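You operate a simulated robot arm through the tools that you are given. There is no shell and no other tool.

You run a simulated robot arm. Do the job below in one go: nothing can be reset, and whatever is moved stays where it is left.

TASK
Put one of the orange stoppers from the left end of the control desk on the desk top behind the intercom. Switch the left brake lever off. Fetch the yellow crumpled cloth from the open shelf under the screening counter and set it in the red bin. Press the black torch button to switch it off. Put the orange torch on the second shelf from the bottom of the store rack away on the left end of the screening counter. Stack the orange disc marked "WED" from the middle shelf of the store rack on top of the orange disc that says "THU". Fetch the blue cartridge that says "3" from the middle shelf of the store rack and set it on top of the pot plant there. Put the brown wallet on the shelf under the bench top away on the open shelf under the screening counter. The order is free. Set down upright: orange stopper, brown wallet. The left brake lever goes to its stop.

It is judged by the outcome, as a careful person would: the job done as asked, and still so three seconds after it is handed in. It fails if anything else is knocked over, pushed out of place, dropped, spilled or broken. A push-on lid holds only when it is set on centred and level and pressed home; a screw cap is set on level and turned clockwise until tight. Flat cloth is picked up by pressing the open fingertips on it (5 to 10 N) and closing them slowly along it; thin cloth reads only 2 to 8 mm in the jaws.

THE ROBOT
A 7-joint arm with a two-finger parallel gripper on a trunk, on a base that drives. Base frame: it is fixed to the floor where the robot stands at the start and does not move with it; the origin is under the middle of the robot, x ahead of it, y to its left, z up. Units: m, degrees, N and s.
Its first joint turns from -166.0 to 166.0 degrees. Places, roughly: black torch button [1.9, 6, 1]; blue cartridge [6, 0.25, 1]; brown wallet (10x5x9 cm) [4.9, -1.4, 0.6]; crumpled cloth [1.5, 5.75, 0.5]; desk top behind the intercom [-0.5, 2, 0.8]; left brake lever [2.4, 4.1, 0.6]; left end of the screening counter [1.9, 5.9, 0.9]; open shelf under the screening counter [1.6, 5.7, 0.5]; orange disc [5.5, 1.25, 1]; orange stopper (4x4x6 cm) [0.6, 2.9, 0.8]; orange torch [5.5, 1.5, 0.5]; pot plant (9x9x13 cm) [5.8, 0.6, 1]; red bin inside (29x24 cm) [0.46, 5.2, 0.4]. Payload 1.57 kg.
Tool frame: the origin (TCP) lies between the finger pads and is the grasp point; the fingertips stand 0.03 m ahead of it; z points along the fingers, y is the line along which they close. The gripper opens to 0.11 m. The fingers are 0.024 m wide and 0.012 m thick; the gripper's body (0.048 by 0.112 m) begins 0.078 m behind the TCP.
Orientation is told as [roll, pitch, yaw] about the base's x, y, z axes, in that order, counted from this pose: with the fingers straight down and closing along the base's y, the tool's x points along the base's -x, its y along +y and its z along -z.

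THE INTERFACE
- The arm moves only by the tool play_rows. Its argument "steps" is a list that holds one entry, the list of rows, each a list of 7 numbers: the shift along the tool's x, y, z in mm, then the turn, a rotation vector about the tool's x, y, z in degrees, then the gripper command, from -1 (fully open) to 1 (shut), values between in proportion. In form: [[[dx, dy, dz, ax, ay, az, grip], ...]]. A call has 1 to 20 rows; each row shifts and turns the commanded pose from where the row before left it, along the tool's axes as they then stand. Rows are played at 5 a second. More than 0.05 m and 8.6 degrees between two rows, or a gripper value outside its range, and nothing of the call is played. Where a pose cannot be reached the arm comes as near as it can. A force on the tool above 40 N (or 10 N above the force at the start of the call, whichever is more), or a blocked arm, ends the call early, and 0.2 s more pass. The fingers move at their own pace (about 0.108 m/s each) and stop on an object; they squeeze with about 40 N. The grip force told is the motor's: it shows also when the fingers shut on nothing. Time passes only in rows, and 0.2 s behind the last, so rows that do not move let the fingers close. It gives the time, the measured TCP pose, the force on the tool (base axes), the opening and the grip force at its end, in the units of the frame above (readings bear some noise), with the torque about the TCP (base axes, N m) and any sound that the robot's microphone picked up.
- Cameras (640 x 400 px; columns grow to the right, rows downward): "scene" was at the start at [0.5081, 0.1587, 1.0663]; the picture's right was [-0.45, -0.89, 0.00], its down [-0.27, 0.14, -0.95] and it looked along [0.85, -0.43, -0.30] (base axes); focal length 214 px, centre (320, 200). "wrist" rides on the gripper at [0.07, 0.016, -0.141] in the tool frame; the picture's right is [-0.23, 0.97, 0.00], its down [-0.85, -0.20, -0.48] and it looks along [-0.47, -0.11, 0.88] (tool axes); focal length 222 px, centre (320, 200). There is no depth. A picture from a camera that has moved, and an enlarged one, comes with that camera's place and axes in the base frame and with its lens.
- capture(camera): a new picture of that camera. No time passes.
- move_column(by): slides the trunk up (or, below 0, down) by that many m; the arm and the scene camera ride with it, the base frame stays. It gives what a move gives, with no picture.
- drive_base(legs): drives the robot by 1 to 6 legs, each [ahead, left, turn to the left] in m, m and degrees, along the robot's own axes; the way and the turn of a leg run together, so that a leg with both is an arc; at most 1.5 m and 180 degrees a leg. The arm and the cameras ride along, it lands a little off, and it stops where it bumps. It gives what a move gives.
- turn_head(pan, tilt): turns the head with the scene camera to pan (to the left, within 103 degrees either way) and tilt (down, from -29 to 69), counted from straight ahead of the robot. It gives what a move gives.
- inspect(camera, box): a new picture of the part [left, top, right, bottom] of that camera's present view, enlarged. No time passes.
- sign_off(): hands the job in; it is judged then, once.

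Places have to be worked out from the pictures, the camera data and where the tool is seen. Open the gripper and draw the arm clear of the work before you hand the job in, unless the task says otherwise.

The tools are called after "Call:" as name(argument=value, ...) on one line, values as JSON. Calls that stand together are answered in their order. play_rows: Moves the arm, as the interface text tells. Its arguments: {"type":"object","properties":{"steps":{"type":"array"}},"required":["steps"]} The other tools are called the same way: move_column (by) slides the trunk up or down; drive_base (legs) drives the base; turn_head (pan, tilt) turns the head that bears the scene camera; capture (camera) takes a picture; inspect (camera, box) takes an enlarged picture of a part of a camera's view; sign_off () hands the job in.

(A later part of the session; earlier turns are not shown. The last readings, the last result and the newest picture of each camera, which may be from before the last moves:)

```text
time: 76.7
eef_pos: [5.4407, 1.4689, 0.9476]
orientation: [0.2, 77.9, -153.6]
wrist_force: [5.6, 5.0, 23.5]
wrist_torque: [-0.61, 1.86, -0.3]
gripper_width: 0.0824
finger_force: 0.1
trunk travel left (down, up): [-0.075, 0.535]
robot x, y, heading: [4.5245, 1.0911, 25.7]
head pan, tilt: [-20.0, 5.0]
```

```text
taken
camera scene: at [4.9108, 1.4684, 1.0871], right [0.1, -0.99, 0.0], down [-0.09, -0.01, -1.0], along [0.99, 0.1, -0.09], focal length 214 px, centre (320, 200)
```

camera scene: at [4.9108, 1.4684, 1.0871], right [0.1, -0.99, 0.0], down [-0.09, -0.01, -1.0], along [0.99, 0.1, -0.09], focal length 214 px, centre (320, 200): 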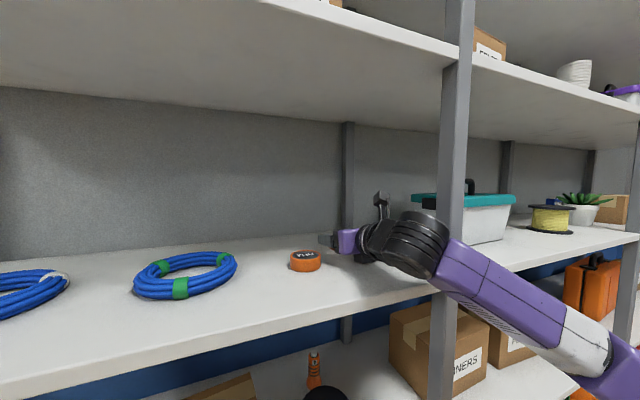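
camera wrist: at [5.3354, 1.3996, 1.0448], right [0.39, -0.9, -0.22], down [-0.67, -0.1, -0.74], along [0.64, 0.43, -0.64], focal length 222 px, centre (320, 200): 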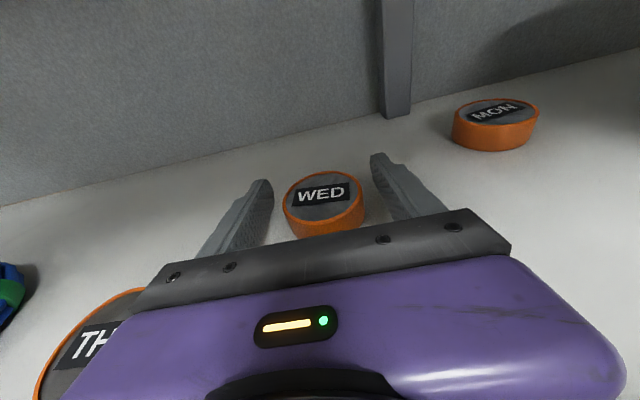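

Contact of 23 N arises ~8 cm behind the TCP: the gripper's body touches the shelf at this flat angle. I raise, return to 30° down and place the disc nearer the fingertips, which lets the pads cover its full height.

Call:
play_rows(steps=[[[29.3, 0, -6.2, 0, 0, 0, -0.5], [0, 0, 0, 0, -6, 0, -0.5], [0, 0, 0, 0, -6, 0, -0.5], [0, 0, 0, 0, -6, 0, -0.5], [-8.6, 0, -14.7, 0, 0, 0, -0.5], [-11.8, 0, 6.8, 0, 0, 0, -0.5], [0, 0, 0, 0, 0, 0, -0.5]]])

Call:
capture(camera="wrist")

```text
time: 78.3
eef_pos: [5.427, 1.4614, 0.9612]
orientation: [0.1, 59.6, -153.9]
wrist_force: [0.2, 0.5, 0.4]
wrist_torque: [-0.01, -0.01, 0.02]
gripper_width: 0.0823
finger_force: 0.0
trunk travel left (down, up): [-0.075, 0.535]
robot x, y, heading: [4.5261, 1.0878, 25.9]
head pan, tilt: [-20.0, 5.0]
```

```text
taken
camera wrist: at [5.3543, 1.4082, 1.0928], right [0.32, -0.93, -0.2], down [-0.85, -0.19, -0.5], along [0.42, 0.33, -0.85], focal length 222 px, centre (320, 200)
```

wrist: 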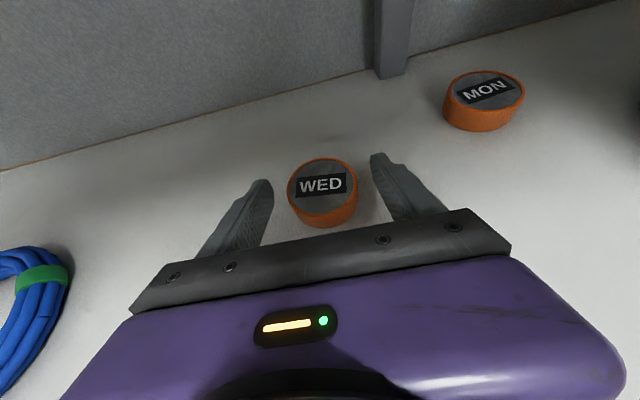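

Well aligned. I lower 14 mm and close the fingers.

Call:
play_rows(steps=[[[-6.5, 0, 3.8, 0, 0, 0, -0.5], [-5.6, 0, 3.3, 0, 0, 0, -0.5], [0, 0, 0, 0, 0, 0, -0.5]]])

Call:
play_rows(steps=[[[0, 0, 0, 0, 0, 0, 0], [0, 0, 0, 0, 0, 0, 0.5], [0, 0, 0, 0, 0, 0, 1], [0, 0, 0, 0, 0, 0, 1], [0, 0, 0, 0, 0, 0, 1], [0, 0, 0, 0, 0, 0, 1], [2, 0, -1.2, 0, 0, 0, 1], [2, 0, -1.2, 0, 0, 0, 1], [2, 0, -1.2, 0, 0, 0, 1]]])

Call:
capture(camera="wrist")

```text
time: 79.1
eef_pos: [5.4279, 1.4618, 0.947]
orientation: [0.1, 59.7, -154.0]
wrist_force: [0.1, 0.2, -0.2]
wrist_torque: [-0.02, 0.02, 0.0]
gripper_width: 0.0824
finger_force: 0.0
trunk travel left (down, up): [-0.075, 0.535]
robot x, y, heading: [4.526, 1.0901, 25.9]
head pan, tilt: [-20.0, 5.0]
```

```text
time: 81.1
eef_pos: [5.4268, 1.4606, 0.9527]
orientation: [0.1, 59.5, -153.9]
wrist_force: [-0.2, -0.5, -0.5]
wrist_torque: [0.02, 0.01, 0.03]
gripper_width: 0.0581
finger_force: 39.7
trunk travel left (down, up): [-0.075, 0.535]
robot x, y, heading: [4.5239, 1.0926, 25.9]
head pan, tilt: [-20.0, 5.0]
```

```text
taken
camera wrist: at [5.3543, 1.408, 1.0854], right [0.32, -0.93, -0.2], down [-0.85, -0.19, -0.5], along [0.42, 0.33, -0.85], focal length 222 px, centre (320, 200)
```

wrist: 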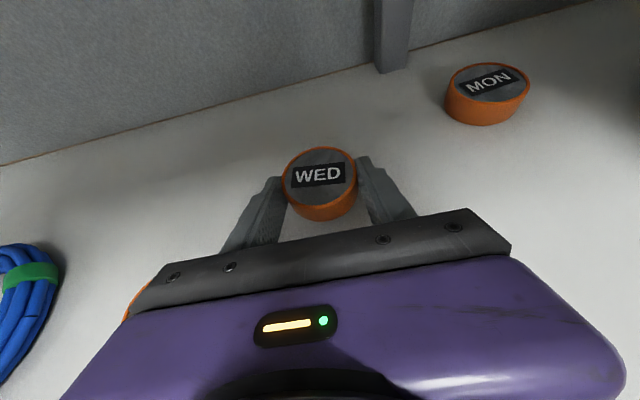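

Still gripped at 58 mm. I continue lifting slowly and check.

Call:
play_rows(steps=[[[4, 0, -2.3, 0, 0, 0, 1], [4, 0, -2.3, 0, 0, 0, 1], [4, 0, -2.3, 0, 0, 0, 1], [4, 0, -2.3, 0, 0, 0, 1], [5, 0, -2.9, 0, 0, 0, 1], [5, 0, -2.9, 0, 0, 0, 1], [5, 0, -2.9, 0, 0, 0, 1], [5, 0, -2.9, 0, 0, 0, 1], [5, 0, -2.9, 0, 0, 0, 1], [5, 0, -2.9, 0, 0, 0, 1]]])

Call:
capture(camera="wrist")

```text
time: 83.3
eef_pos: [5.4271, 1.4611, 1.0071]
orientation: [-0.1, 59.6, -154.0]
wrist_force: [0.2, 1.2, 0.2]
wrist_torque: [0.0, 0.01, 0.01]
gripper_width: 0.0582
finger_force: 40.3
trunk travel left (down, up): [-0.075, 0.535]
robot x, y, heading: [4.5264, 1.0907, 26.1]
head pan, tilt: [-20.0, 5.0]
```

```text
taken
camera wrist: at [5.3549, 1.4084, 1.1385], right [0.32, -0.93, -0.2], down [-0.85, -0.19, -0.5], along [0.42, 0.33, -0.85], focal length 222 px, centre (320, 200)
```

wrist: 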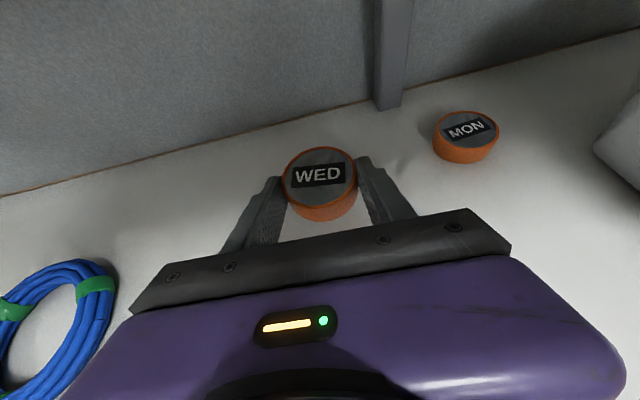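

The disc is held. I move it over THU (left 118 mm, back 80 mm) at this height and check alignment from both cameras.

Call:
play_rows(steps=[[[0, -29.5, 0, 0, 0, 0, 1], [0, -29.5, 0, 0, 0, 0, 1], [0, -29.5, 0, 0, 0, 0, 1], [0, -29.2, 0, 0, 0, 0, 1], [-13.5, 0, -23.1, 0, 0, 0, 1], [-13.5, 0, -23.1, 0, 0, 0, 1], [-13.5, 0, -23.1, 0, 0, 0, 1], [0, 0, 0, 0, 0, 0, 1]]])

Call:
capture(camera="wrist")

Call:
inspect(camera="scene", box=[220, 180, 380, 280])

```text
time: 85.1
eef_pos: [5.303, 1.532, 1.0073]
orientation: [0.1, 59.6, -154.0]
wrist_force: [0.4, 0.1, -0.5]
wrist_torque: [-0.01, 0.03, -0.01]
gripper_width: 0.058
finger_force: 40.0
trunk travel left (down, up): [-0.075, 0.535]
robot x, y, heading: [4.5262, 1.0897, 26.1]
head pan, tilt: [-20.0, 5.0]
```

```text
taken
camera wrist: at [5.2309, 1.4793, 1.1391], right [0.32, -0.93, -0.2], down [-0.85, -0.19, -0.5], along [0.42, 0.33, -0.85], focal length 222 px, centre (320, 200)
```

wrist: 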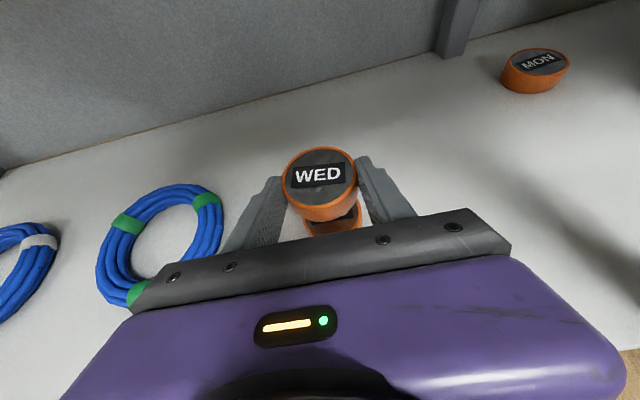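

```text
4.00 times, centred on (300, 230) of scene
camera zoom: at [4.9112, 1.4685, 1.0865], right [0.1, -0.99, 0.0], down [-0.09, -0.01, -1.0], along [0.99, 0.1, -0.09], focal length 858 px, centre (400, 80)
```

zoom: 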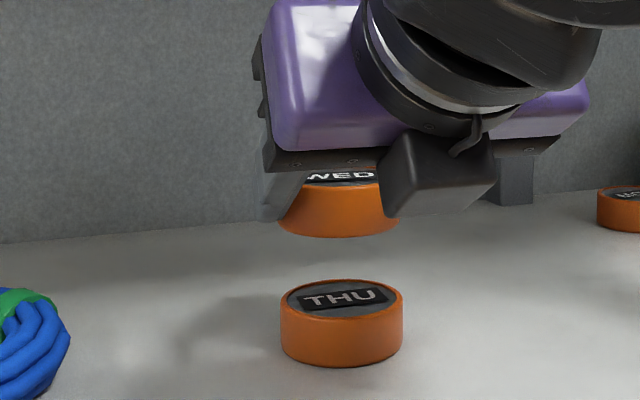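

WED hangs centred above THU within ~2 mm in both views. I lower it close, then feel for contact.

Call:
play_rows(steps=[[[-9.5, 1, 5.5, 0, 0, 0, 1], [-9.5, 0, 5.5, 0, 0, 0, 1], [-9.5, 0, 5.5, 0, 0, 0, 1], [-1.3, 0, 0.75, 0, 0, 0, 1], [0, 0, 0, 0, 0, 0, 1]]])

Call:
inspect(camera="scene", box=[220, 180, 380, 280])

```text
time: 86.3
eef_pos: [5.3046, 1.5304, 0.9734]
orientation: [0.0, 59.7, -154.1]
wrist_force: [1.1, -0.3, 0.0]
wrist_torque: [-0.02, 0.01, 0.02]
gripper_width: 0.0576
finger_force: 39.6
trunk travel left (down, up): [-0.075, 0.535]
robot x, y, heading: [4.5266, 1.0922, 26.2]
head pan, tilt: [-20.0, 5.0]
```

```text
4.00 times, centred on (300, 230) of scene
camera zoom: at [4.9112, 1.4684, 1.0865], right [0.1, -0.99, 0.0], down [-0.09, -0.01, -1.0], along [0.99, 0.1, -0.09], focal length 858 px, centre (400, 80)
```

zoom: 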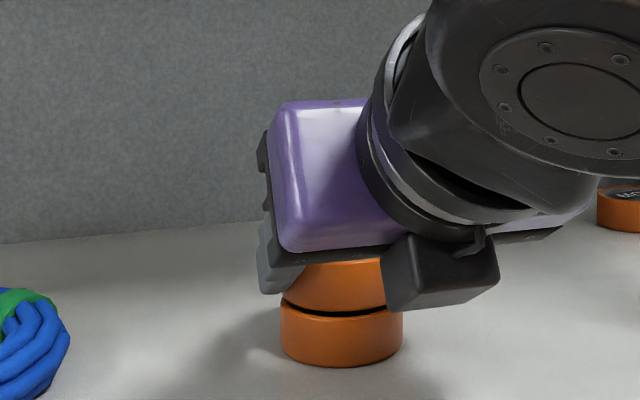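

A small dark gap remains; the stack looks aligned. I lower in 1 mm steps.

Call:
play_rows(steps=[[[-0.9, 0, 0.5, 0, 0, 0, 1], [-0.9, 0, 0.5, 0, 0, 0, 1], [-0.9, 0, 0.5, 0, 0, 0, 1], [0, 0, 0, 0, 0, 0, 1]]])

Call:
inspect(camera="scene", box=[260, 210, 340, 260])

```text
time: 87.3
eef_pos: [5.3051, 1.5306, 0.9708]
orientation: [0.0, 59.8, -154.0]
wrist_force: [0.8, -0.5, 8.7]
wrist_torque: [0.04, -0.15, 0.0]
gripper_width: 0.058
finger_force: 39.9
trunk travel left (down, up): [-0.075, 0.535]
robot x, y, heading: [4.5249, 1.0911, 26.1]
head pan, tilt: [-20.0, 5.0]
```

```text
8.00 times, centred on (300, 235) of scene
camera zoom: at [4.911, 1.4683, 1.0868], right [0.1, -0.99, 0.0], down [-0.09, -0.01, -1.0], along [0.99, 0.1, -0.09], focal length 1716 px, centre (480, -80)
```

zoom: 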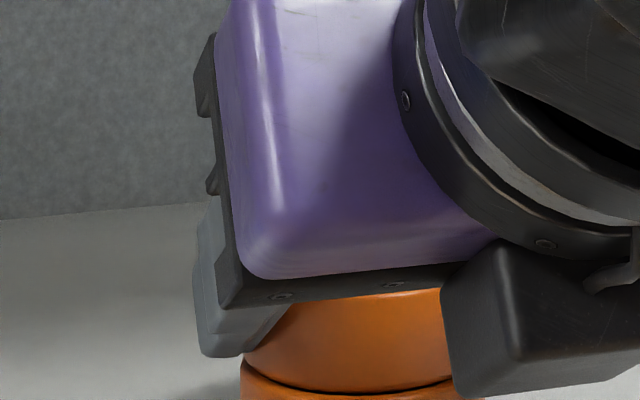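

Contact (8.7 N). I open gently and check before withdrawing.

Call:
play_rows(steps=[[[0, 0, 0, 0, 0, 0, 0.2], [0, 0, 0, 0, 0, 0, -0.2], [0, 0, 0, 0, 0, 0, -0.6], [0, 0, 0, 0, 0, 0, -0.6]]])

Call:
capture(camera="wrist")

```text
time: 88.3
eef_pos: [5.3027, 1.5312, 0.9682]
orientation: [0.1, 59.7, -153.8]
wrist_force: [0.1, 0.4, 0.1]
wrist_torque: [0.03, 0.02, -0.01]
gripper_width: 0.0879
finger_force: 0.1
trunk travel left (down, up): [-0.075, 0.535]
robot x, y, heading: [4.5251, 1.0937, 25.8]
head pan, tilt: [-20.0, 5.0]
```

```text
taken
camera wrist: at [5.2314, 1.4781, 1.1009], right [0.32, -0.93, -0.2], down [-0.85, -0.19, -0.5], along [0.42, 0.33, -0.85], focal length 222 px, centre (320, 200)
```

wrist: 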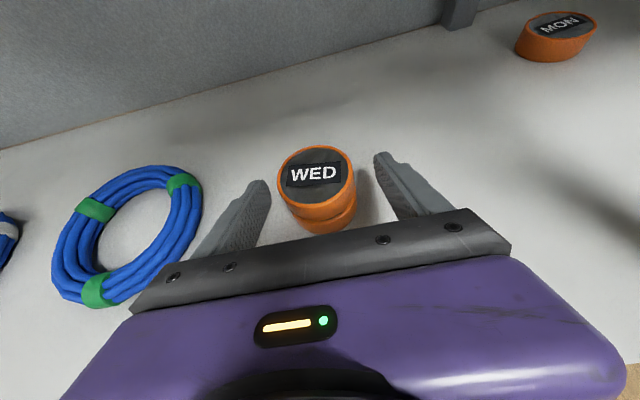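

WED rests on THU. I withdraw up slightly and back out of the shelf, then check the stack.

Call:
play_rows(steps=[[[6.5, 0, -3.8, 0, 0, 0, -0.6], [6.5, 0, -3.8, 0, 0, 0, -0.6], [-10, 0, -17, 0, 0, 0, -0.6], [-20, 0, -34.5, 0, 0, 0, -0.6], [-20, 0, -34.5, 0, 0, 0, -0.6], [-20, 0, -34.5, 0, 0, 0, -0.6], [0, 0, 0, 0, 0, 0, -0.6]]])

Call:
inspect(camera="scene", box=[220, 160, 380, 260])

Call:
turn_head(pan=0, tilt=35)

Call:
capture(camera="scene")

```text
time: 89.9
eef_pos: [5.1779, 1.4686, 0.9845]
orientation: [0.0, 59.6, -154.1]
wrist_force: [0.4, 0.8, -0.4]
wrist_torque: [0.02, 0.02, 0.01]
gripper_width: 0.0882
finger_force: 0.1
trunk travel left (down, up): [-0.075, 0.535]
robot x, y, heading: [4.5271, 1.0921, 26.2]
head pan, tilt: [-20.0, 5.0]
```

```text
4.00 times, centred on (300, 210) of scene
camera zoom: at [4.9112, 1.4684, 1.0865], right [0.1, -0.99, 0.0], down [-0.09, -0.01, -1.0], along [0.99, 0.1, -0.09], focal length 858 px, centre (400, 160)
```

zoom: 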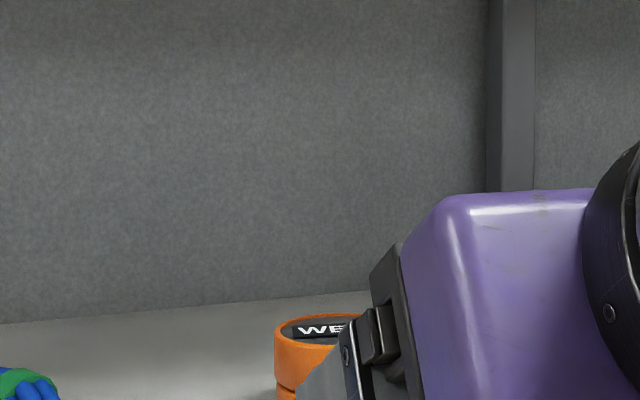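

```text
time: 90.8
eef_pos: [5.1774, 1.4693, 0.9847]
orientation: [0.1, 59.6, -153.9]
wrist_force: [0.2, -0.3, -0.2]
wrist_torque: [0.02, 0.02, -0.03]
gripper_width: 0.088
finger_force: 0.0
trunk travel left (down, up): [-0.075, 0.535]
robot x, y, heading: [4.5254, 1.0918, 26.1]
head pan, tilt: [0.0, 35.0]
```

```text
taken
camera scene: at [4.8991, 1.4974, 1.0384], right [0.44, -0.9, 0.0], down [-0.52, -0.25, -0.82], along [0.74, 0.36, -0.57], focal length 214 px, centre (320, 200)
```

scene: 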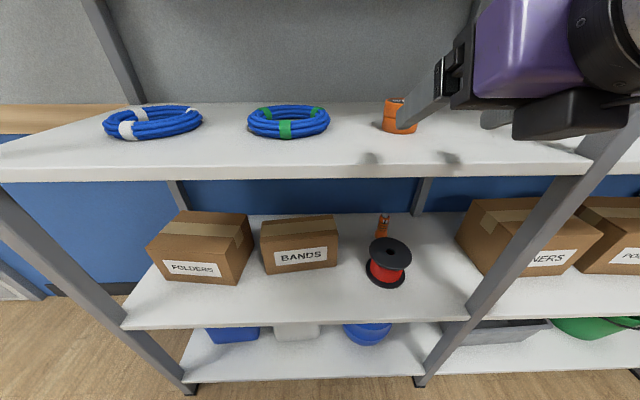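

The stack looks right. Next the cartridge "3" and pot plant further right on the middle shelf; I back off 0.25 m and drive right along the rack.

Call:
drive_base(legs=[[-0.3, 0, 0], [0, -1.15, 0]])

Call:
turn_head(pan=0, tilt=12)

Call:
capture(camera="scene")

Call:
capture(camera="wrist")

```text
time: 98.3
eef_pos: [5.4077, 0.3144, 0.9846]
orientation: [0.0, 59.7, -153.7]
wrist_force: [0.1, 0.4, 0.2]
wrist_torque: [0.04, -0.01, 0.02]
gripper_width: 0.0881
finger_force: 0.0
trunk travel left (down, up): [-0.075, 0.535]
robot x, y, heading: [4.7549, -0.0678, 26.3]
head pan, tilt: [0.0, 35.0]
```

```text
time: 99.2
eef_pos: [5.4083, 0.3148, 0.9844]
orientation: [0.1, 59.6, -153.7]
wrist_force: [0.3, 0.1, -0.6]
wrist_torque: [-0.01, 0.04, 0.02]
gripper_width: 0.0882
finger_force: 0.1
trunk travel left (down, up): [-0.075, 0.535]
robot x, y, heading: [4.7561, -0.0687, 26.0]
head pan, tilt: [0.0, 12.0]
```

```text
taken
camera scene: at [5.1342, 0.3429, 1.0752], right [0.44, -0.9, 0.0], down [-0.19, -0.09, -0.98], along [0.88, 0.43, -0.21], focal length 214 px, centre (320, 200)
```

scene: 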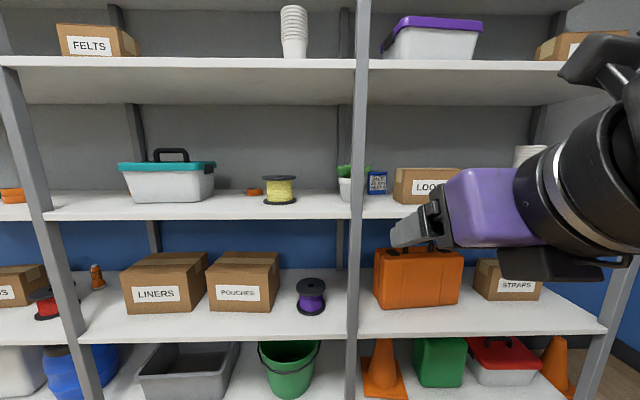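

```text
taken
camera wrist: at [5.3362, 0.2612, 1.1168], right [0.33, -0.92, -0.2], down [-0.85, -0.19, -0.5], along [0.42, 0.33, -0.85], focal length 222 px, centre (320, 200)
```

wrist: 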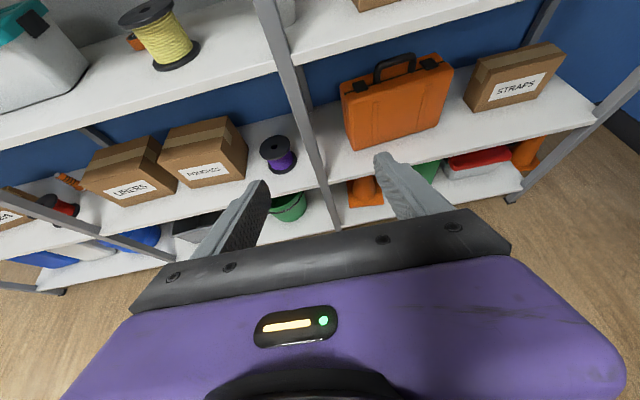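

The plant is partly behind the upright with something blue next to it. I enlarge this.

Call:
inspect(camera="scene", box=[310, 140, 430, 215])

Call:
turn_head(pan=30, tilt=12)

Call:
inspect(camera="scene", box=[400, 100, 560, 200])

```text
5.33 times, centred on (370, 178) of scene
camera zoom: at [5.1342, 0.3429, 1.0752], right [0.44, -0.9, 0.0], down [-0.19, -0.09, -0.98], along [0.88, 0.43, -0.21], focal length 1144 px, centre (53, 320)
```

zoom: 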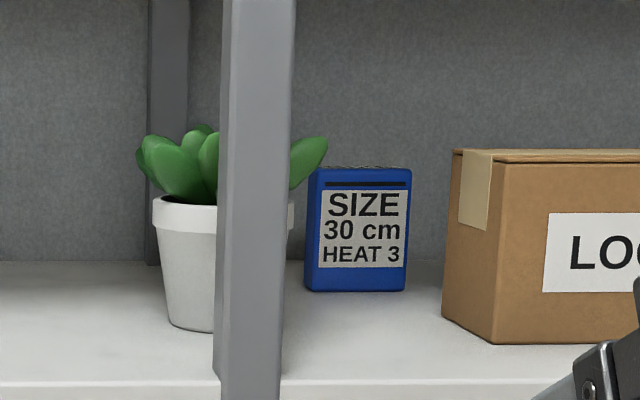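

```text
time: 100.1
eef_pos: [5.4084, 0.3143, 0.9847]
orientation: [0.1, 59.6, -153.6]
wrist_force: [0.2, -0.2, -0.9]
wrist_torque: [-0.02, 0.0, 0.0]
gripper_width: 0.088
finger_force: 0.1
trunk travel left (down, up): [-0.075, 0.535]
robot x, y, heading: [4.753, -0.0664, 26.2]
head pan, tilt: [30.0, 12.0]
```

```text
4.00 times, centred on (480, 150) of scene
camera zoom: at [5.1024, 0.3791, 1.0752], right [0.83, -0.56, 0.0], down [-0.12, -0.17, -0.98], along [0.54, 0.81, -0.21], focal length 858 px, centre (-320, 400)
```

zoom: 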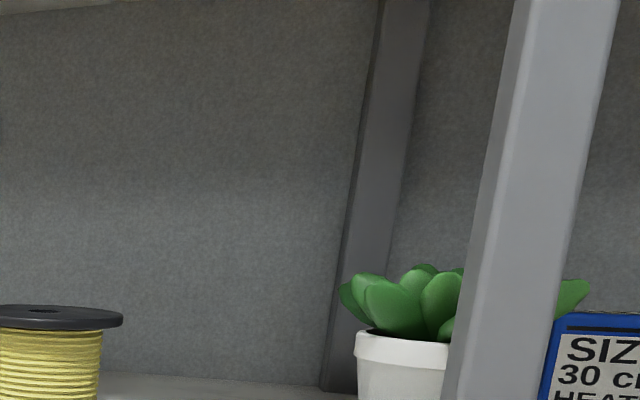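

A blue box reads "SIZE 30 cm HEAT 3"; but there may be more cartridges further right behind my arm. I drive further right to see the rest of the middle shelf before choosing.

Call:
drive_base(legs=[[-0.15, 0, 0], [0, -0.35, 0]])

Call:
turn_head(pan=5, tilt=8)

Call:
capture(camera="scene")

Call:
inspect(camera="scene", box=[240, 130, 440, 255])

```text
time: 103.4
eef_pos: [5.4282, -0.0659, 0.9849]
orientation: [0.2, 59.6, -153.6]
wrist_force: [-0.2, 0.2, -0.3]
wrist_torque: [0.01, 0.0, -0.01]
gripper_width: 0.0881
finger_force: 0.1
trunk travel left (down, up): [-0.075, 0.535]
robot x, y, heading: [4.7777, -0.4484, 26.4]
head pan, tilt: [30.0, 12.0]
```

```text
time: 104.2
eef_pos: [5.4282, -0.0657, 0.9848]
orientation: [0.1, 59.6, -153.7]
wrist_force: [0.6, 0.6, -0.5]
wrist_torque: [0.02, -0.02, -0.01]
gripper_width: 0.0881
finger_force: 0.0
trunk travel left (down, up): [-0.075, 0.535]
robot x, y, heading: [4.7803, -0.451, 26.4]
head pan, tilt: [5.0, 8.0]
```

```text
taken
camera scene: at [5.1494, -0.0305, 1.0817], right [0.52, -0.85, 0.0], down [-0.12, -0.07, -0.99], along [0.85, 0.51, -0.14], focal length 214 px, centre (320, 200)
```

scene: 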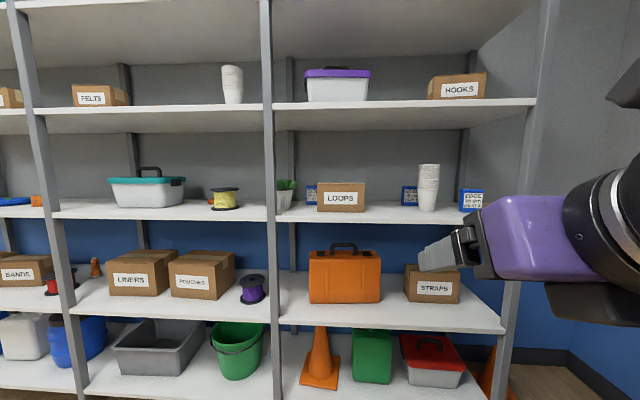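

```text
3.20 times, centred on (340, 192) of scene
camera zoom: at [5.1494, -0.0305, 1.0817], right [0.52, -0.85, 0.0], down [-0.12, -0.07, -0.99], along [0.85, 0.51, -0.14], focal length 686 px, centre (256, 224)
```

zoom: 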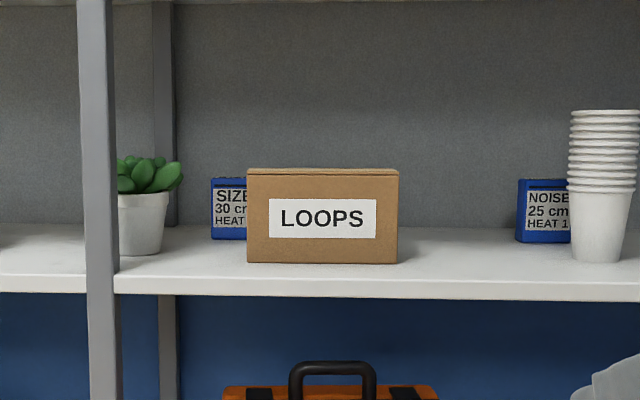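

Call:
inspect(camera="scene", box=[390, 150, 510, 225])

```text
5.33 times, centred on (450, 188) of scene
camera zoom: at [5.1494, -0.0305, 1.0817], right [0.52, -0.85, 0.0], down [-0.12, -0.07, -0.99], along [0.85, 0.51, -0.14], focal length 1144 px, centre (-373, 267)
```

zoom: 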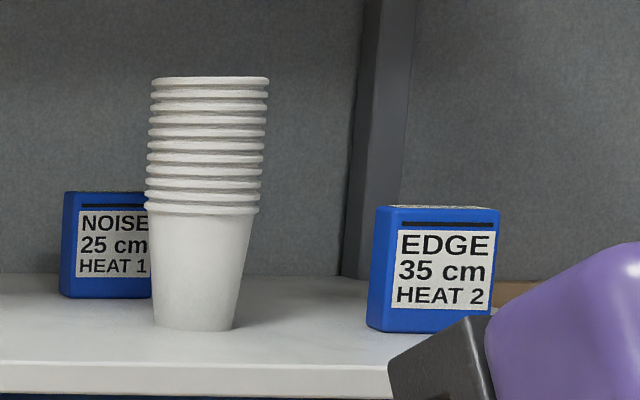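

Three blue cartridges: "HEAT 1", "HEAT 2" and "SIZE 30 cm HEAT 3" — the latter, beside the plant, is the "3". It stands ~10 cm behind the LOOPS box, so I reach over from above at 50° down. I set the arm up (right, higher, steeper) and then drive in front of it.

Call:
play_rows(steps=[[[0, 35, 0, 0, 0, 0, -1], [0, 35, 0, 0, 0, 0, -1], [0, 35, 0, 0, 0, 0, -1], [0, 0, 0, 0, -6.7, 0, -1], [0, 0, 0, 0, -6.7, 0, -1], [0, 0, 0, 0, -6.7, 0, -1], [30.5, 0, -36.4, 0, 0, 0, -1], [30.5, 0, -36.4, 0, 0, 0, -1], [0, 0, 0, 0, 0, 0, -1]]])

Call:
drive_base(legs=[[0, 0.364, 0], [0.4, 0, 0]])

Call:
capture(camera="wrist")

Call:
turn_head(pan=-10, tilt=5)

Call:
capture(camera="scene")

```text
time: 106.2
eef_pos: [5.4751, -0.1592, 1.0796]
orientation: [0.1, 39.4, -153.7]
wrist_force: [0.2, -0.1, 0.5]
wrist_torque: [0.0, -0.01, 0.0]
gripper_width: 0.1099
finger_force: 0.0
trunk travel left (down, up): [-0.075, 0.535]
robot x, y, heading: [4.781, -0.4441, 26.4]
head pan, tilt: [5.0, 8.0]
```

```text
time: 110.7
eef_pos: [5.666, 0.3499, 1.079]
orientation: [0.0, 39.7, -153.3]
wrist_force: [-1.0, -0.8, 0.5]
wrist_torque: [0.01, 0.0, -0.03]
gripper_width: 0.1102
finger_force: 0.1
trunk travel left (down, up): [-0.075, 0.535]
robot x, y, heading: [4.973, 0.0559, 26.7]
head pan, tilt: [5.0, 8.0]
```

```text
taken
camera wrist: at [5.6394, 0.3201, 1.2332], right [0.28, -0.95, -0.14], down [-0.95, -0.25, -0.18], along [0.13, 0.19, -0.97], focal length 222 px, centre (320, 200)
```

wrist: 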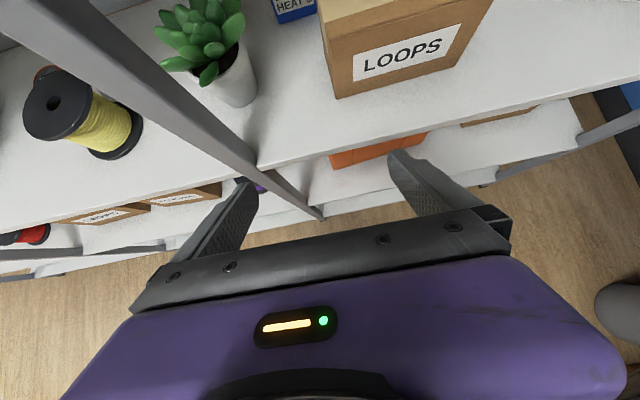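

```text
time: 111.5
eef_pos: [5.6653, 0.3498, 1.0795]
orientation: [0.1, 39.6, -153.5]
wrist_force: [-0.2, 0.9, -0.4]
wrist_torque: [0.0, 0.0, 0.0]
gripper_width: 0.1101
finger_force: 0.1
trunk travel left (down, up): [-0.075, 0.535]
robot x, y, heading: [4.9699, 0.0574, 26.9]
head pan, tilt: [-10.0, 5.0]
```

```text
taken
camera scene: at [5.3486, 0.4557, 1.0865], right [0.29, -0.96, 0.0], down [-0.08, -0.03, -1.0], along [0.95, 0.29, -0.09], focal length 214 px, centre (320, 200)
```

scene: 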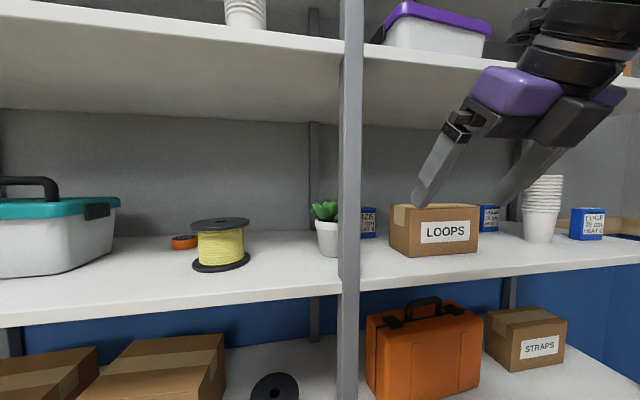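

With θ=50° the wrist is too high to enter beneath the upper shelf (1.29 m). I go to 30° down at z≈1.065 for the entry, and look at the forearm's posture from the head.

Call:
play_rows(steps=[[[0, 0, 0, 0, 6.7, 0, -1], [0, 0, 0, 0, 6.7, 0, -1], [0, 0, 0, 0, 6.7, 0, -1], [-13, 0, 7.5, 0, 0, 0, -1], [0, 0, 0, 0, 0, 0, -1]]])

Call:
turn_head(pan=-45, tilt=0)

Call:
capture(camera="scene")

Call:
capture(camera="wrist")

```text
time: 112.7
eef_pos: [5.6645, 0.3496, 1.0637]
orientation: [0.1, 59.7, -153.2]
wrist_force: [0.7, 0.8, -0.2]
wrist_torque: [0.01, -0.03, 0.01]
gripper_width: 0.1102
finger_force: 0.1
trunk travel left (down, up): [-0.075, 0.535]
robot x, y, heading: [4.9701, 0.0585, 26.8]
head pan, tilt: [-10.0, 5.0]
```

```text
time: 113.7
eef_pos: [5.6661, 0.3511, 1.0638]
orientation: [0.1, 59.6, -153.3]
wrist_force: [1.0, -0.5, -0.3]
wrist_torque: [-0.01, 0.0, -0.02]
gripper_width: 0.11
finger_force: 0.1
trunk travel left (down, up): [-0.075, 0.535]
robot x, y, heading: [4.9706, 0.0588, 26.8]
head pan, tilt: [-45.0, 0.0]
```

```text
taken
camera scene: at [5.3461, 0.401, 1.0945], right [-0.31, -0.95, 0.0], down [0.0, 0.0, -1.0], along [0.95, -0.31, 0.0], focal length 214 px, centre (320, 200)
```

scene: 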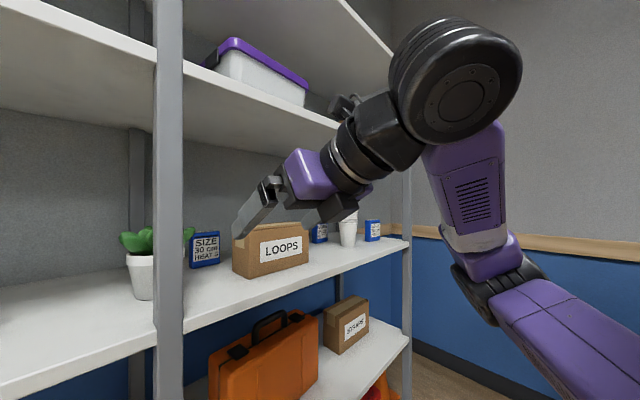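

```text
taken
camera wrist: at [5.5936, 0.2975, 1.1964], right [0.33, -0.92, -0.2], down [-0.84, -0.2, -0.5], along [0.42, 0.33, -0.85], focal length 222 px, centre (320, 200)
```

wrist: 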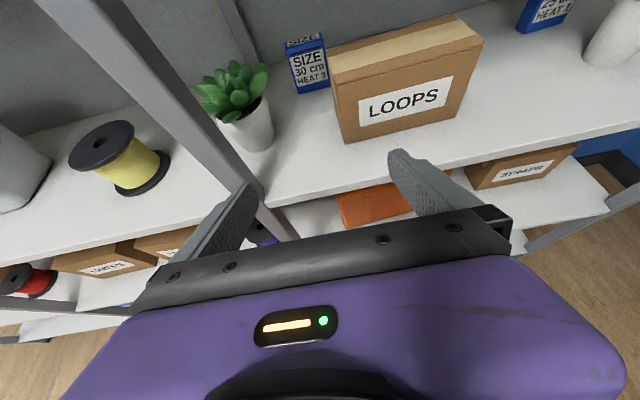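

The entry pose looks good (joint top ≈1.24 m, upper shelf 1.29 m). I enlarge the wrist view to measure the cartridge, box and plant.

Call:
inspect(camera="wrist", box=[180, 10, 380, 135])

Call:
inspect(camera="scene", box=[110, 190, 310, 315])

```text
3.20 times, centred on (280, 72) of wrist
camera zoom: at [5.5936, 0.2975, 1.1964], right [0.33, -0.92, -0.2], down [-0.84, -0.2, -0.5], along [0.42, 0.33, -0.85], focal length 711 px, centre (448, 608)
```

zoom: 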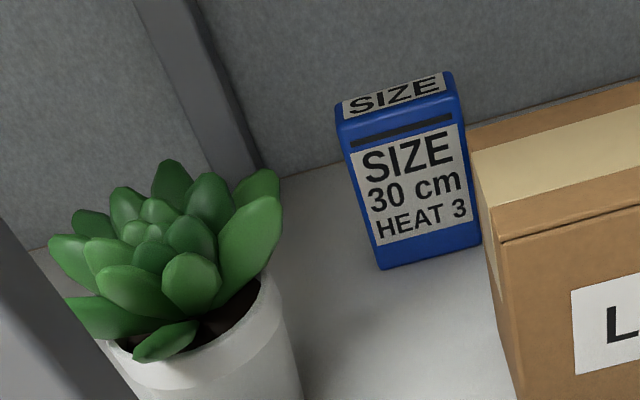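

```text
3.20 times, centred on (210, 252) of scene
camera zoom: at [5.3461, 0.401, 1.0945], right [-0.31, -0.95, 0.0], down [0.0, 0.0, -1.0], along [0.95, -0.31, 0.0], focal length 686 px, centre (672, 32)
```

zoom: 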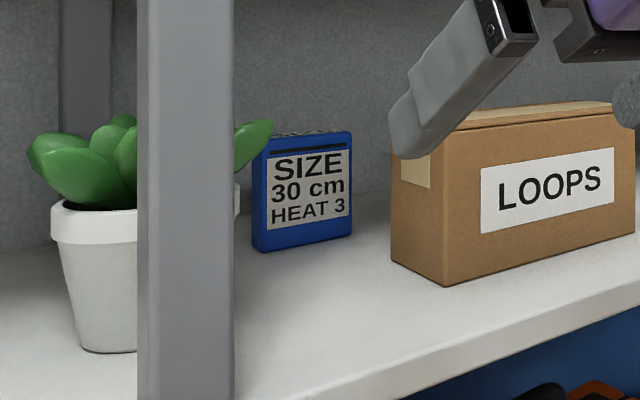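

Cartridge: ~7.4 × 3.2 × 8.7 cm, centre ≈ [5.995, 0.513]; LOOPS top 1.03, back wall well behind. I raise 12 mm and drive 0.2 m forward so the fingers pass above LOOPS.

Call:
play_rows(steps=[[[10.4, 0, -6, 0, 0, 0, -1], [0, 0, 0, 0, 0, 0, -1]]])

Call:
drive_base(legs=[[0.2, 0, 0]])

Call:
capture(camera="wrist")

Call:
turn_head(pan=-30, tilt=0)

Call:
capture(camera="scene")

```text
time: 114.3
eef_pos: [5.6637, 0.351, 1.0762]
orientation: [0.0, 59.7, -153.5]
wrist_force: [0.2, 0.2, -0.1]
wrist_torque: [0.0, 0.0, 0.02]
gripper_width: 0.11
finger_force: 0.0
trunk travel left (down, up): [-0.075, 0.535]
robot x, y, heading: [4.9668, 0.0567, 26.7]
head pan, tilt: [-45.0, 0.0]
```

```text
time: 115.9
eef_pos: [5.8448, 0.4422, 1.0775]
orientation: [0.1, 59.7, -153.3]
wrist_force: [-0.5, 0.2, -0.4]
wrist_torque: [0.04, 0.01, 0.04]
gripper_width: 0.1098
finger_force: 0.1
trunk travel left (down, up): [-0.075, 0.535]
robot x, y, heading: [5.1527, 0.1485, 26.7]
head pan, tilt: [-45.0, 0.0]
```

```text
taken
camera wrist: at [5.7741, 0.3881, 1.2086], right [0.33, -0.92, -0.2], down [-0.84, -0.2, -0.5], along [0.42, 0.33, -0.85], focal length 222 px, centre (320, 200)
```

wrist: 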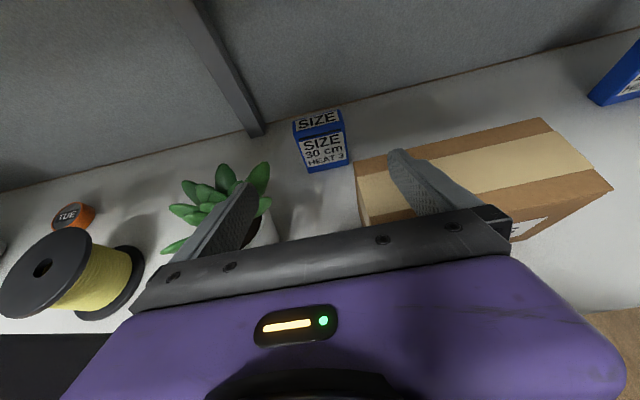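

```text
time: 116.6
eef_pos: [5.8465, 0.4409, 1.0775]
orientation: [0.1, 59.7, -153.3]
wrist_force: [-0.7, 0.6, -0.3]
wrist_torque: [0.02, 0.0, 0.01]
gripper_width: 0.1101
finger_force: 0.1
trunk travel left (down, up): [-0.075, 0.535]
robot x, y, heading: [5.15, 0.1458, 26.5]
head pan, tilt: [-30.0, 0.0]
```

```text
taken
camera scene: at [5.531, 0.5146, 1.0945], right [-0.06, -1.0, 0.0], down [0.0, 0.0, -1.0], along [1.0, -0.06, 0.0], focal length 214 px, centre (320, 200)
```

scene: 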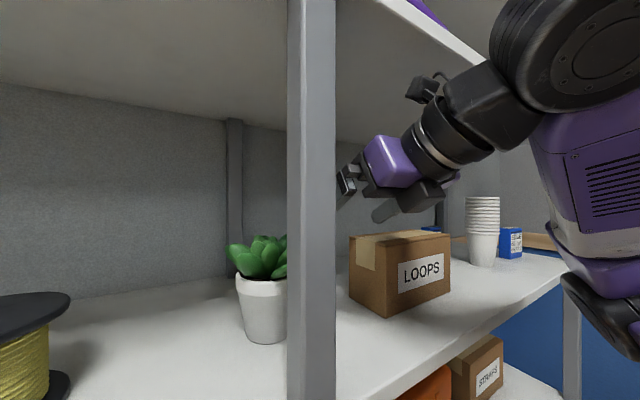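

Aligned laterally with the cartridge (l offset <1 mm). I go forward 165 mm above it, then check.

Call:
play_rows(steps=[[[20.8, 0, 35.6, 0, 0, 0, -1], [20.8, 0, 35.6, 0, 0, 0, -1], [20.8, 0, 35.6, 0, 0, 0, -1], [20.8, 0, 35.6, 0, 0, 0, -1], [-8, 0, 4.7, 0, 0, 0, -1], [0, 0, 0, 0, 0, 0, -1]]])

Call:
capture(camera="wrist")

Call:
capture(camera="scene")

```text
time: 118.0
eef_pos: [5.9933, 0.5159, 1.0665]
orientation: [0.1, 59.7, -153.3]
wrist_force: [0.6, -0.6, 0.6]
wrist_torque: [0.01, 0.02, 0.04]
gripper_width: 0.1102
finger_force: 0.1
trunk travel left (down, up): [-0.075, 0.535]
robot x, y, heading: [5.1498, 0.1508, 26.6]
head pan, tilt: [-30.0, 0.0]
```

```text
taken
camera wrist: at [5.922, 0.4621, 1.1986], right [0.33, -0.92, -0.2], down [-0.84, -0.2, -0.5], along [0.42, 0.33, -0.85], focal length 222 px, centre (320, 200)
```

wrist: 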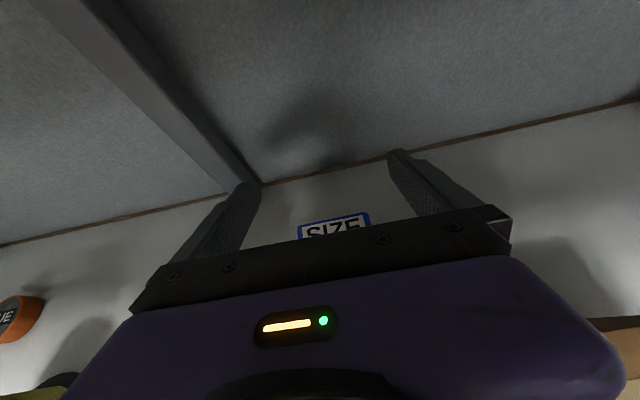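

```text
taken
camera scene: at [5.531, 0.5147, 1.0945], right [-0.06, -1.0, 0.0], down [0.0, 0.0, -1.0], along [1.0, -0.06, 0.0], focal length 214 px, centre (320, 200)
```

scene: 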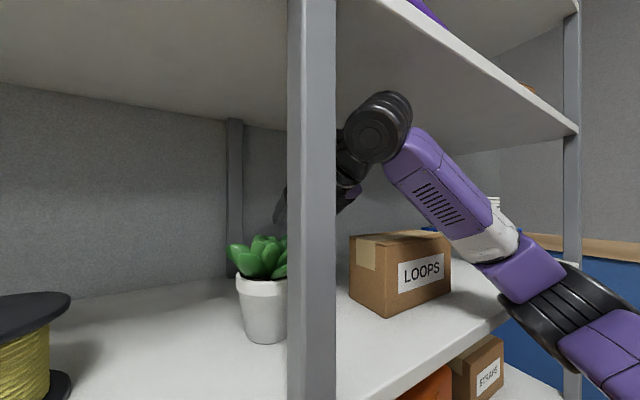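

The cartridge is 3 mm to the right; all clear. I descend while pitching steeper in small steps.

Call:
play_rows(steps=[[[-23.3, 3, 13.6, 0, 0, 0, -1], [-17.3, 0, 10.1, 0, -6.6, 0, -1], [-16, 0, 12, 0, -6.6, 0, -1], [-14.5, 0, 13.8, 0, -6.6, 0, -1], [0, 0, 0, 0, 0, 0, -1]]])

Call:
capture(camera="wrist")

Call:
capture(camera="scene")

```text
time: 119.4
eef_pos: [5.9988, 0.4774, 0.9847]
orientation: [0.2, 39.9, -156.4]
wrist_force: [-0.6, 0.4, -0.2]
wrist_torque: [-0.03, -0.02, 0.02]
gripper_width: 0.1099
finger_force: 0.2
trunk travel left (down, up): [-0.075, 0.535]
robot x, y, heading: [5.1439, 0.1448, 26.5]
head pan, tilt: [-30.0, 0.0]
stopped in row 5: the arm was blocked; the commanded pose is now the measured one
```

```text
taken
camera wrist: at [5.9705, 0.4488, 1.1381], right [0.23, -0.96, -0.14], down [-0.96, -0.2, -0.18], along [0.15, 0.18, -0.97], focal length 222 px, centre (320, 200)
```

wrist: 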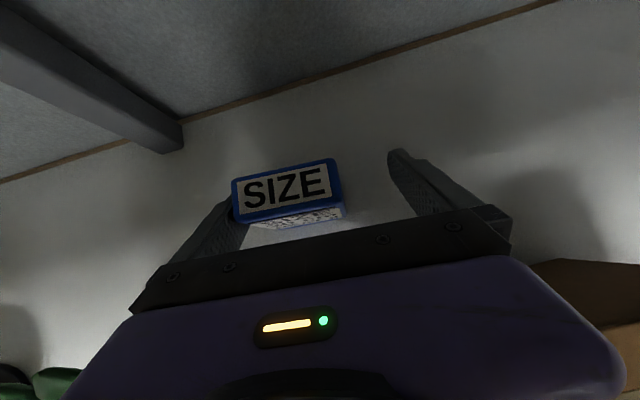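

```text
taken
camera scene: at [5.5251, 0.5126, 1.0966], right [-0.06, -1.0, 0.0], down [0.0, 0.0, -1.0], along [1.0, -0.06, 0.0], focal length 214 px, centre (320, 200)
```

scene: 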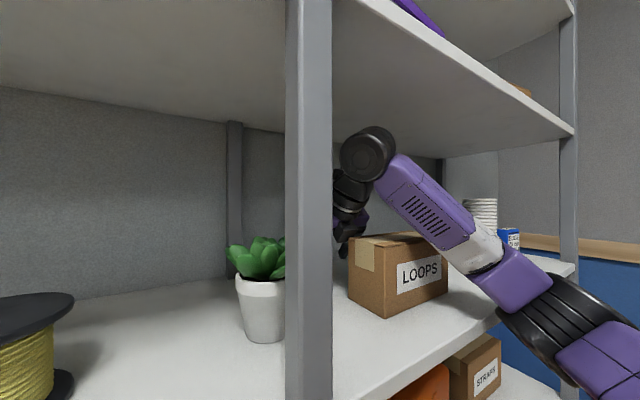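

The forearm/elbow met the shelf's front edge and stopped the arm, shifting the tool ~3 cm right; nothing fell and the cartridge stands between the fingers, touching the left one. It can be gripped right here; I close slowly.

Call:
play_rows(steps=[[[0, 0, 0, 0, 0, 0, -0.8], [0, 0, 0, 0, 0, 0, -0.6], [0, 0, 0, 0, 0, 0, -0.4], [0, 0, 0, 0, 0, 0, -0.2], [0, 0, 0, 0, 0, 0, 0.2], [0, 0, 0, 0, 0, 0, 1], [0, 0, 0, 0, 0, 0, 1], [0, 0, 0, 0, 0, 0, 1]]])

Call:
capture(camera="wrist")

```text
time: 121.2
eef_pos: [6.0004, 0.4778, 0.9853]
orientation: [0.1, 40.1, -156.4]
wrist_force: [-0.8, 0.6, 3.7]
wrist_torque: [0.11, 0.07, -0.03]
gripper_width: 0.0694
finger_force: 39.8
trunk travel left (down, up): [-0.075, 0.535]
robot x, y, heading: [5.1489, 0.1495, 26.5]
head pan, tilt: [-30.0, 0.0]
```

```text
taken
camera wrist: at [5.9708, 0.4484, 1.1382], right [0.23, -0.96, -0.14], down [-0.96, -0.2, -0.18], along [0.15, 0.18, -0.97], focal length 222 px, centre (320, 200)
```

wrist: 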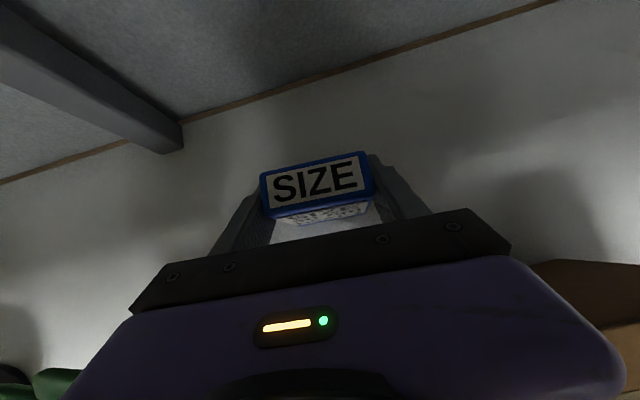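

Gripped (69 mm). I lift slowly, flattening the tool as it rises so the wrist stays under the upper shelf and the cartridge clears the LOOPS box.

Call:
play_rows(steps=[[[3.2, 0, -3.8, 0, 0, 0, 1], [3.2, 0, -3.8, 0, 0, 0, 1], [3.2, 0, -3.8, 0, 0, 0, 1], [0, 0, 0, 0, 0, 0, 1]]])

Call:
capture(camera="wrist")

```text
time: 122.2
eef_pos: [6.005, 0.4665, 0.9888]
orientation: [-0.6, 39.3, -157.9]
wrist_force: [0.3, 0.3, -0.6]
wrist_torque: [0.0, 0.02, -0.01]
gripper_width: 0.0693
finger_force: 39.8
trunk travel left (down, up): [-0.075, 0.535]
robot x, y, heading: [5.1504, 0.1487, 26.2]
head pan, tilt: [-30.0, 0.0]
```

```text
taken
camera wrist: at [5.9767, 0.4375, 1.1434], right [0.21, -0.97, -0.15], down [-0.97, -0.18, -0.17], along [0.14, 0.18, -0.97], focal length 222 px, centre (320, 200)
```

wrist: 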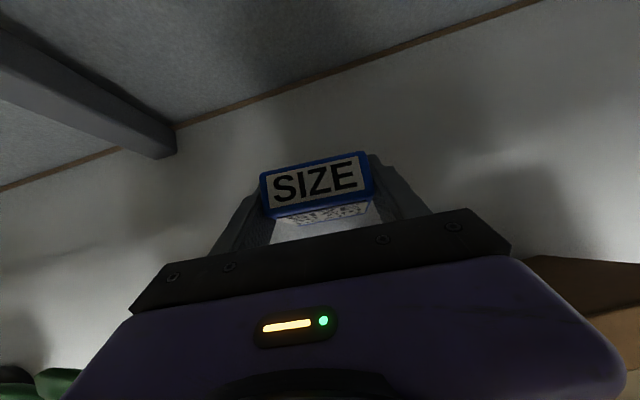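

The arm still does not follow freely: the elbow seems to lean on the shelf's front edge. Raising the trunk lifts arm, elbow and cartridge straight up together, so I do that by 5 cm.

Call:
move_column(by=0.03)

Call:
capture(camera="scene")

Call:
capture(camera="wrist")

```text
time: 123.0
eef_pos: [6.005, 0.4835, 1.0249]
orientation: [-0.1, 39.8, -156.1]
wrist_force: [-0.2, -0.7, -1.3]
wrist_torque: [0.03, 0.03, -0.01]
gripper_width: 0.0697
finger_force: 40.3
trunk travel left (down, up): [-0.105, 0.505]
robot x, y, heading: [5.1487, 0.1455, 26.6]
head pan, tilt: [-30.0, 0.0]
```

```text
taken
camera scene: at [5.5312, 0.5141, 1.125], right [-0.06, -1.0, 0.0], down [0.0, 0.0, -1.0], along [1.0, -0.06, 0.0], focal length 214 px, centre (320, 200)
```

scene: 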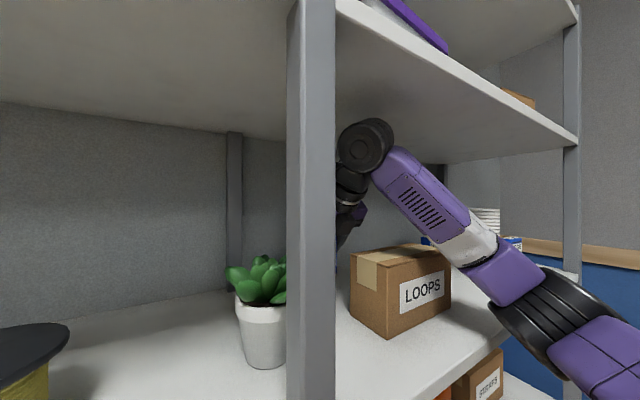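

```text
taken
camera wrist: at [5.9764, 0.4541, 1.1787], right [0.23, -0.96, -0.14], down [-0.96, -0.21, -0.18], along [0.14, 0.18, -0.97], focal length 222 px, centre (320, 200)
```

wrist: 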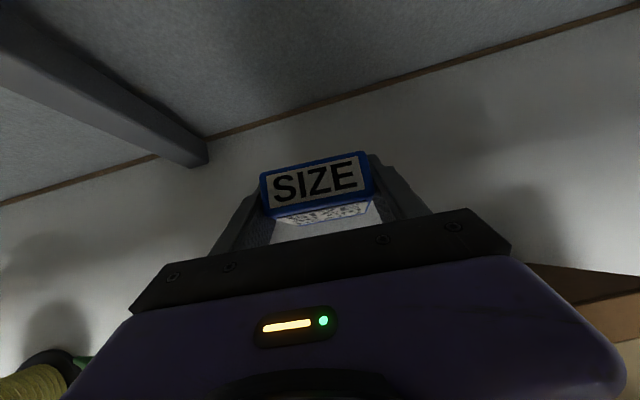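

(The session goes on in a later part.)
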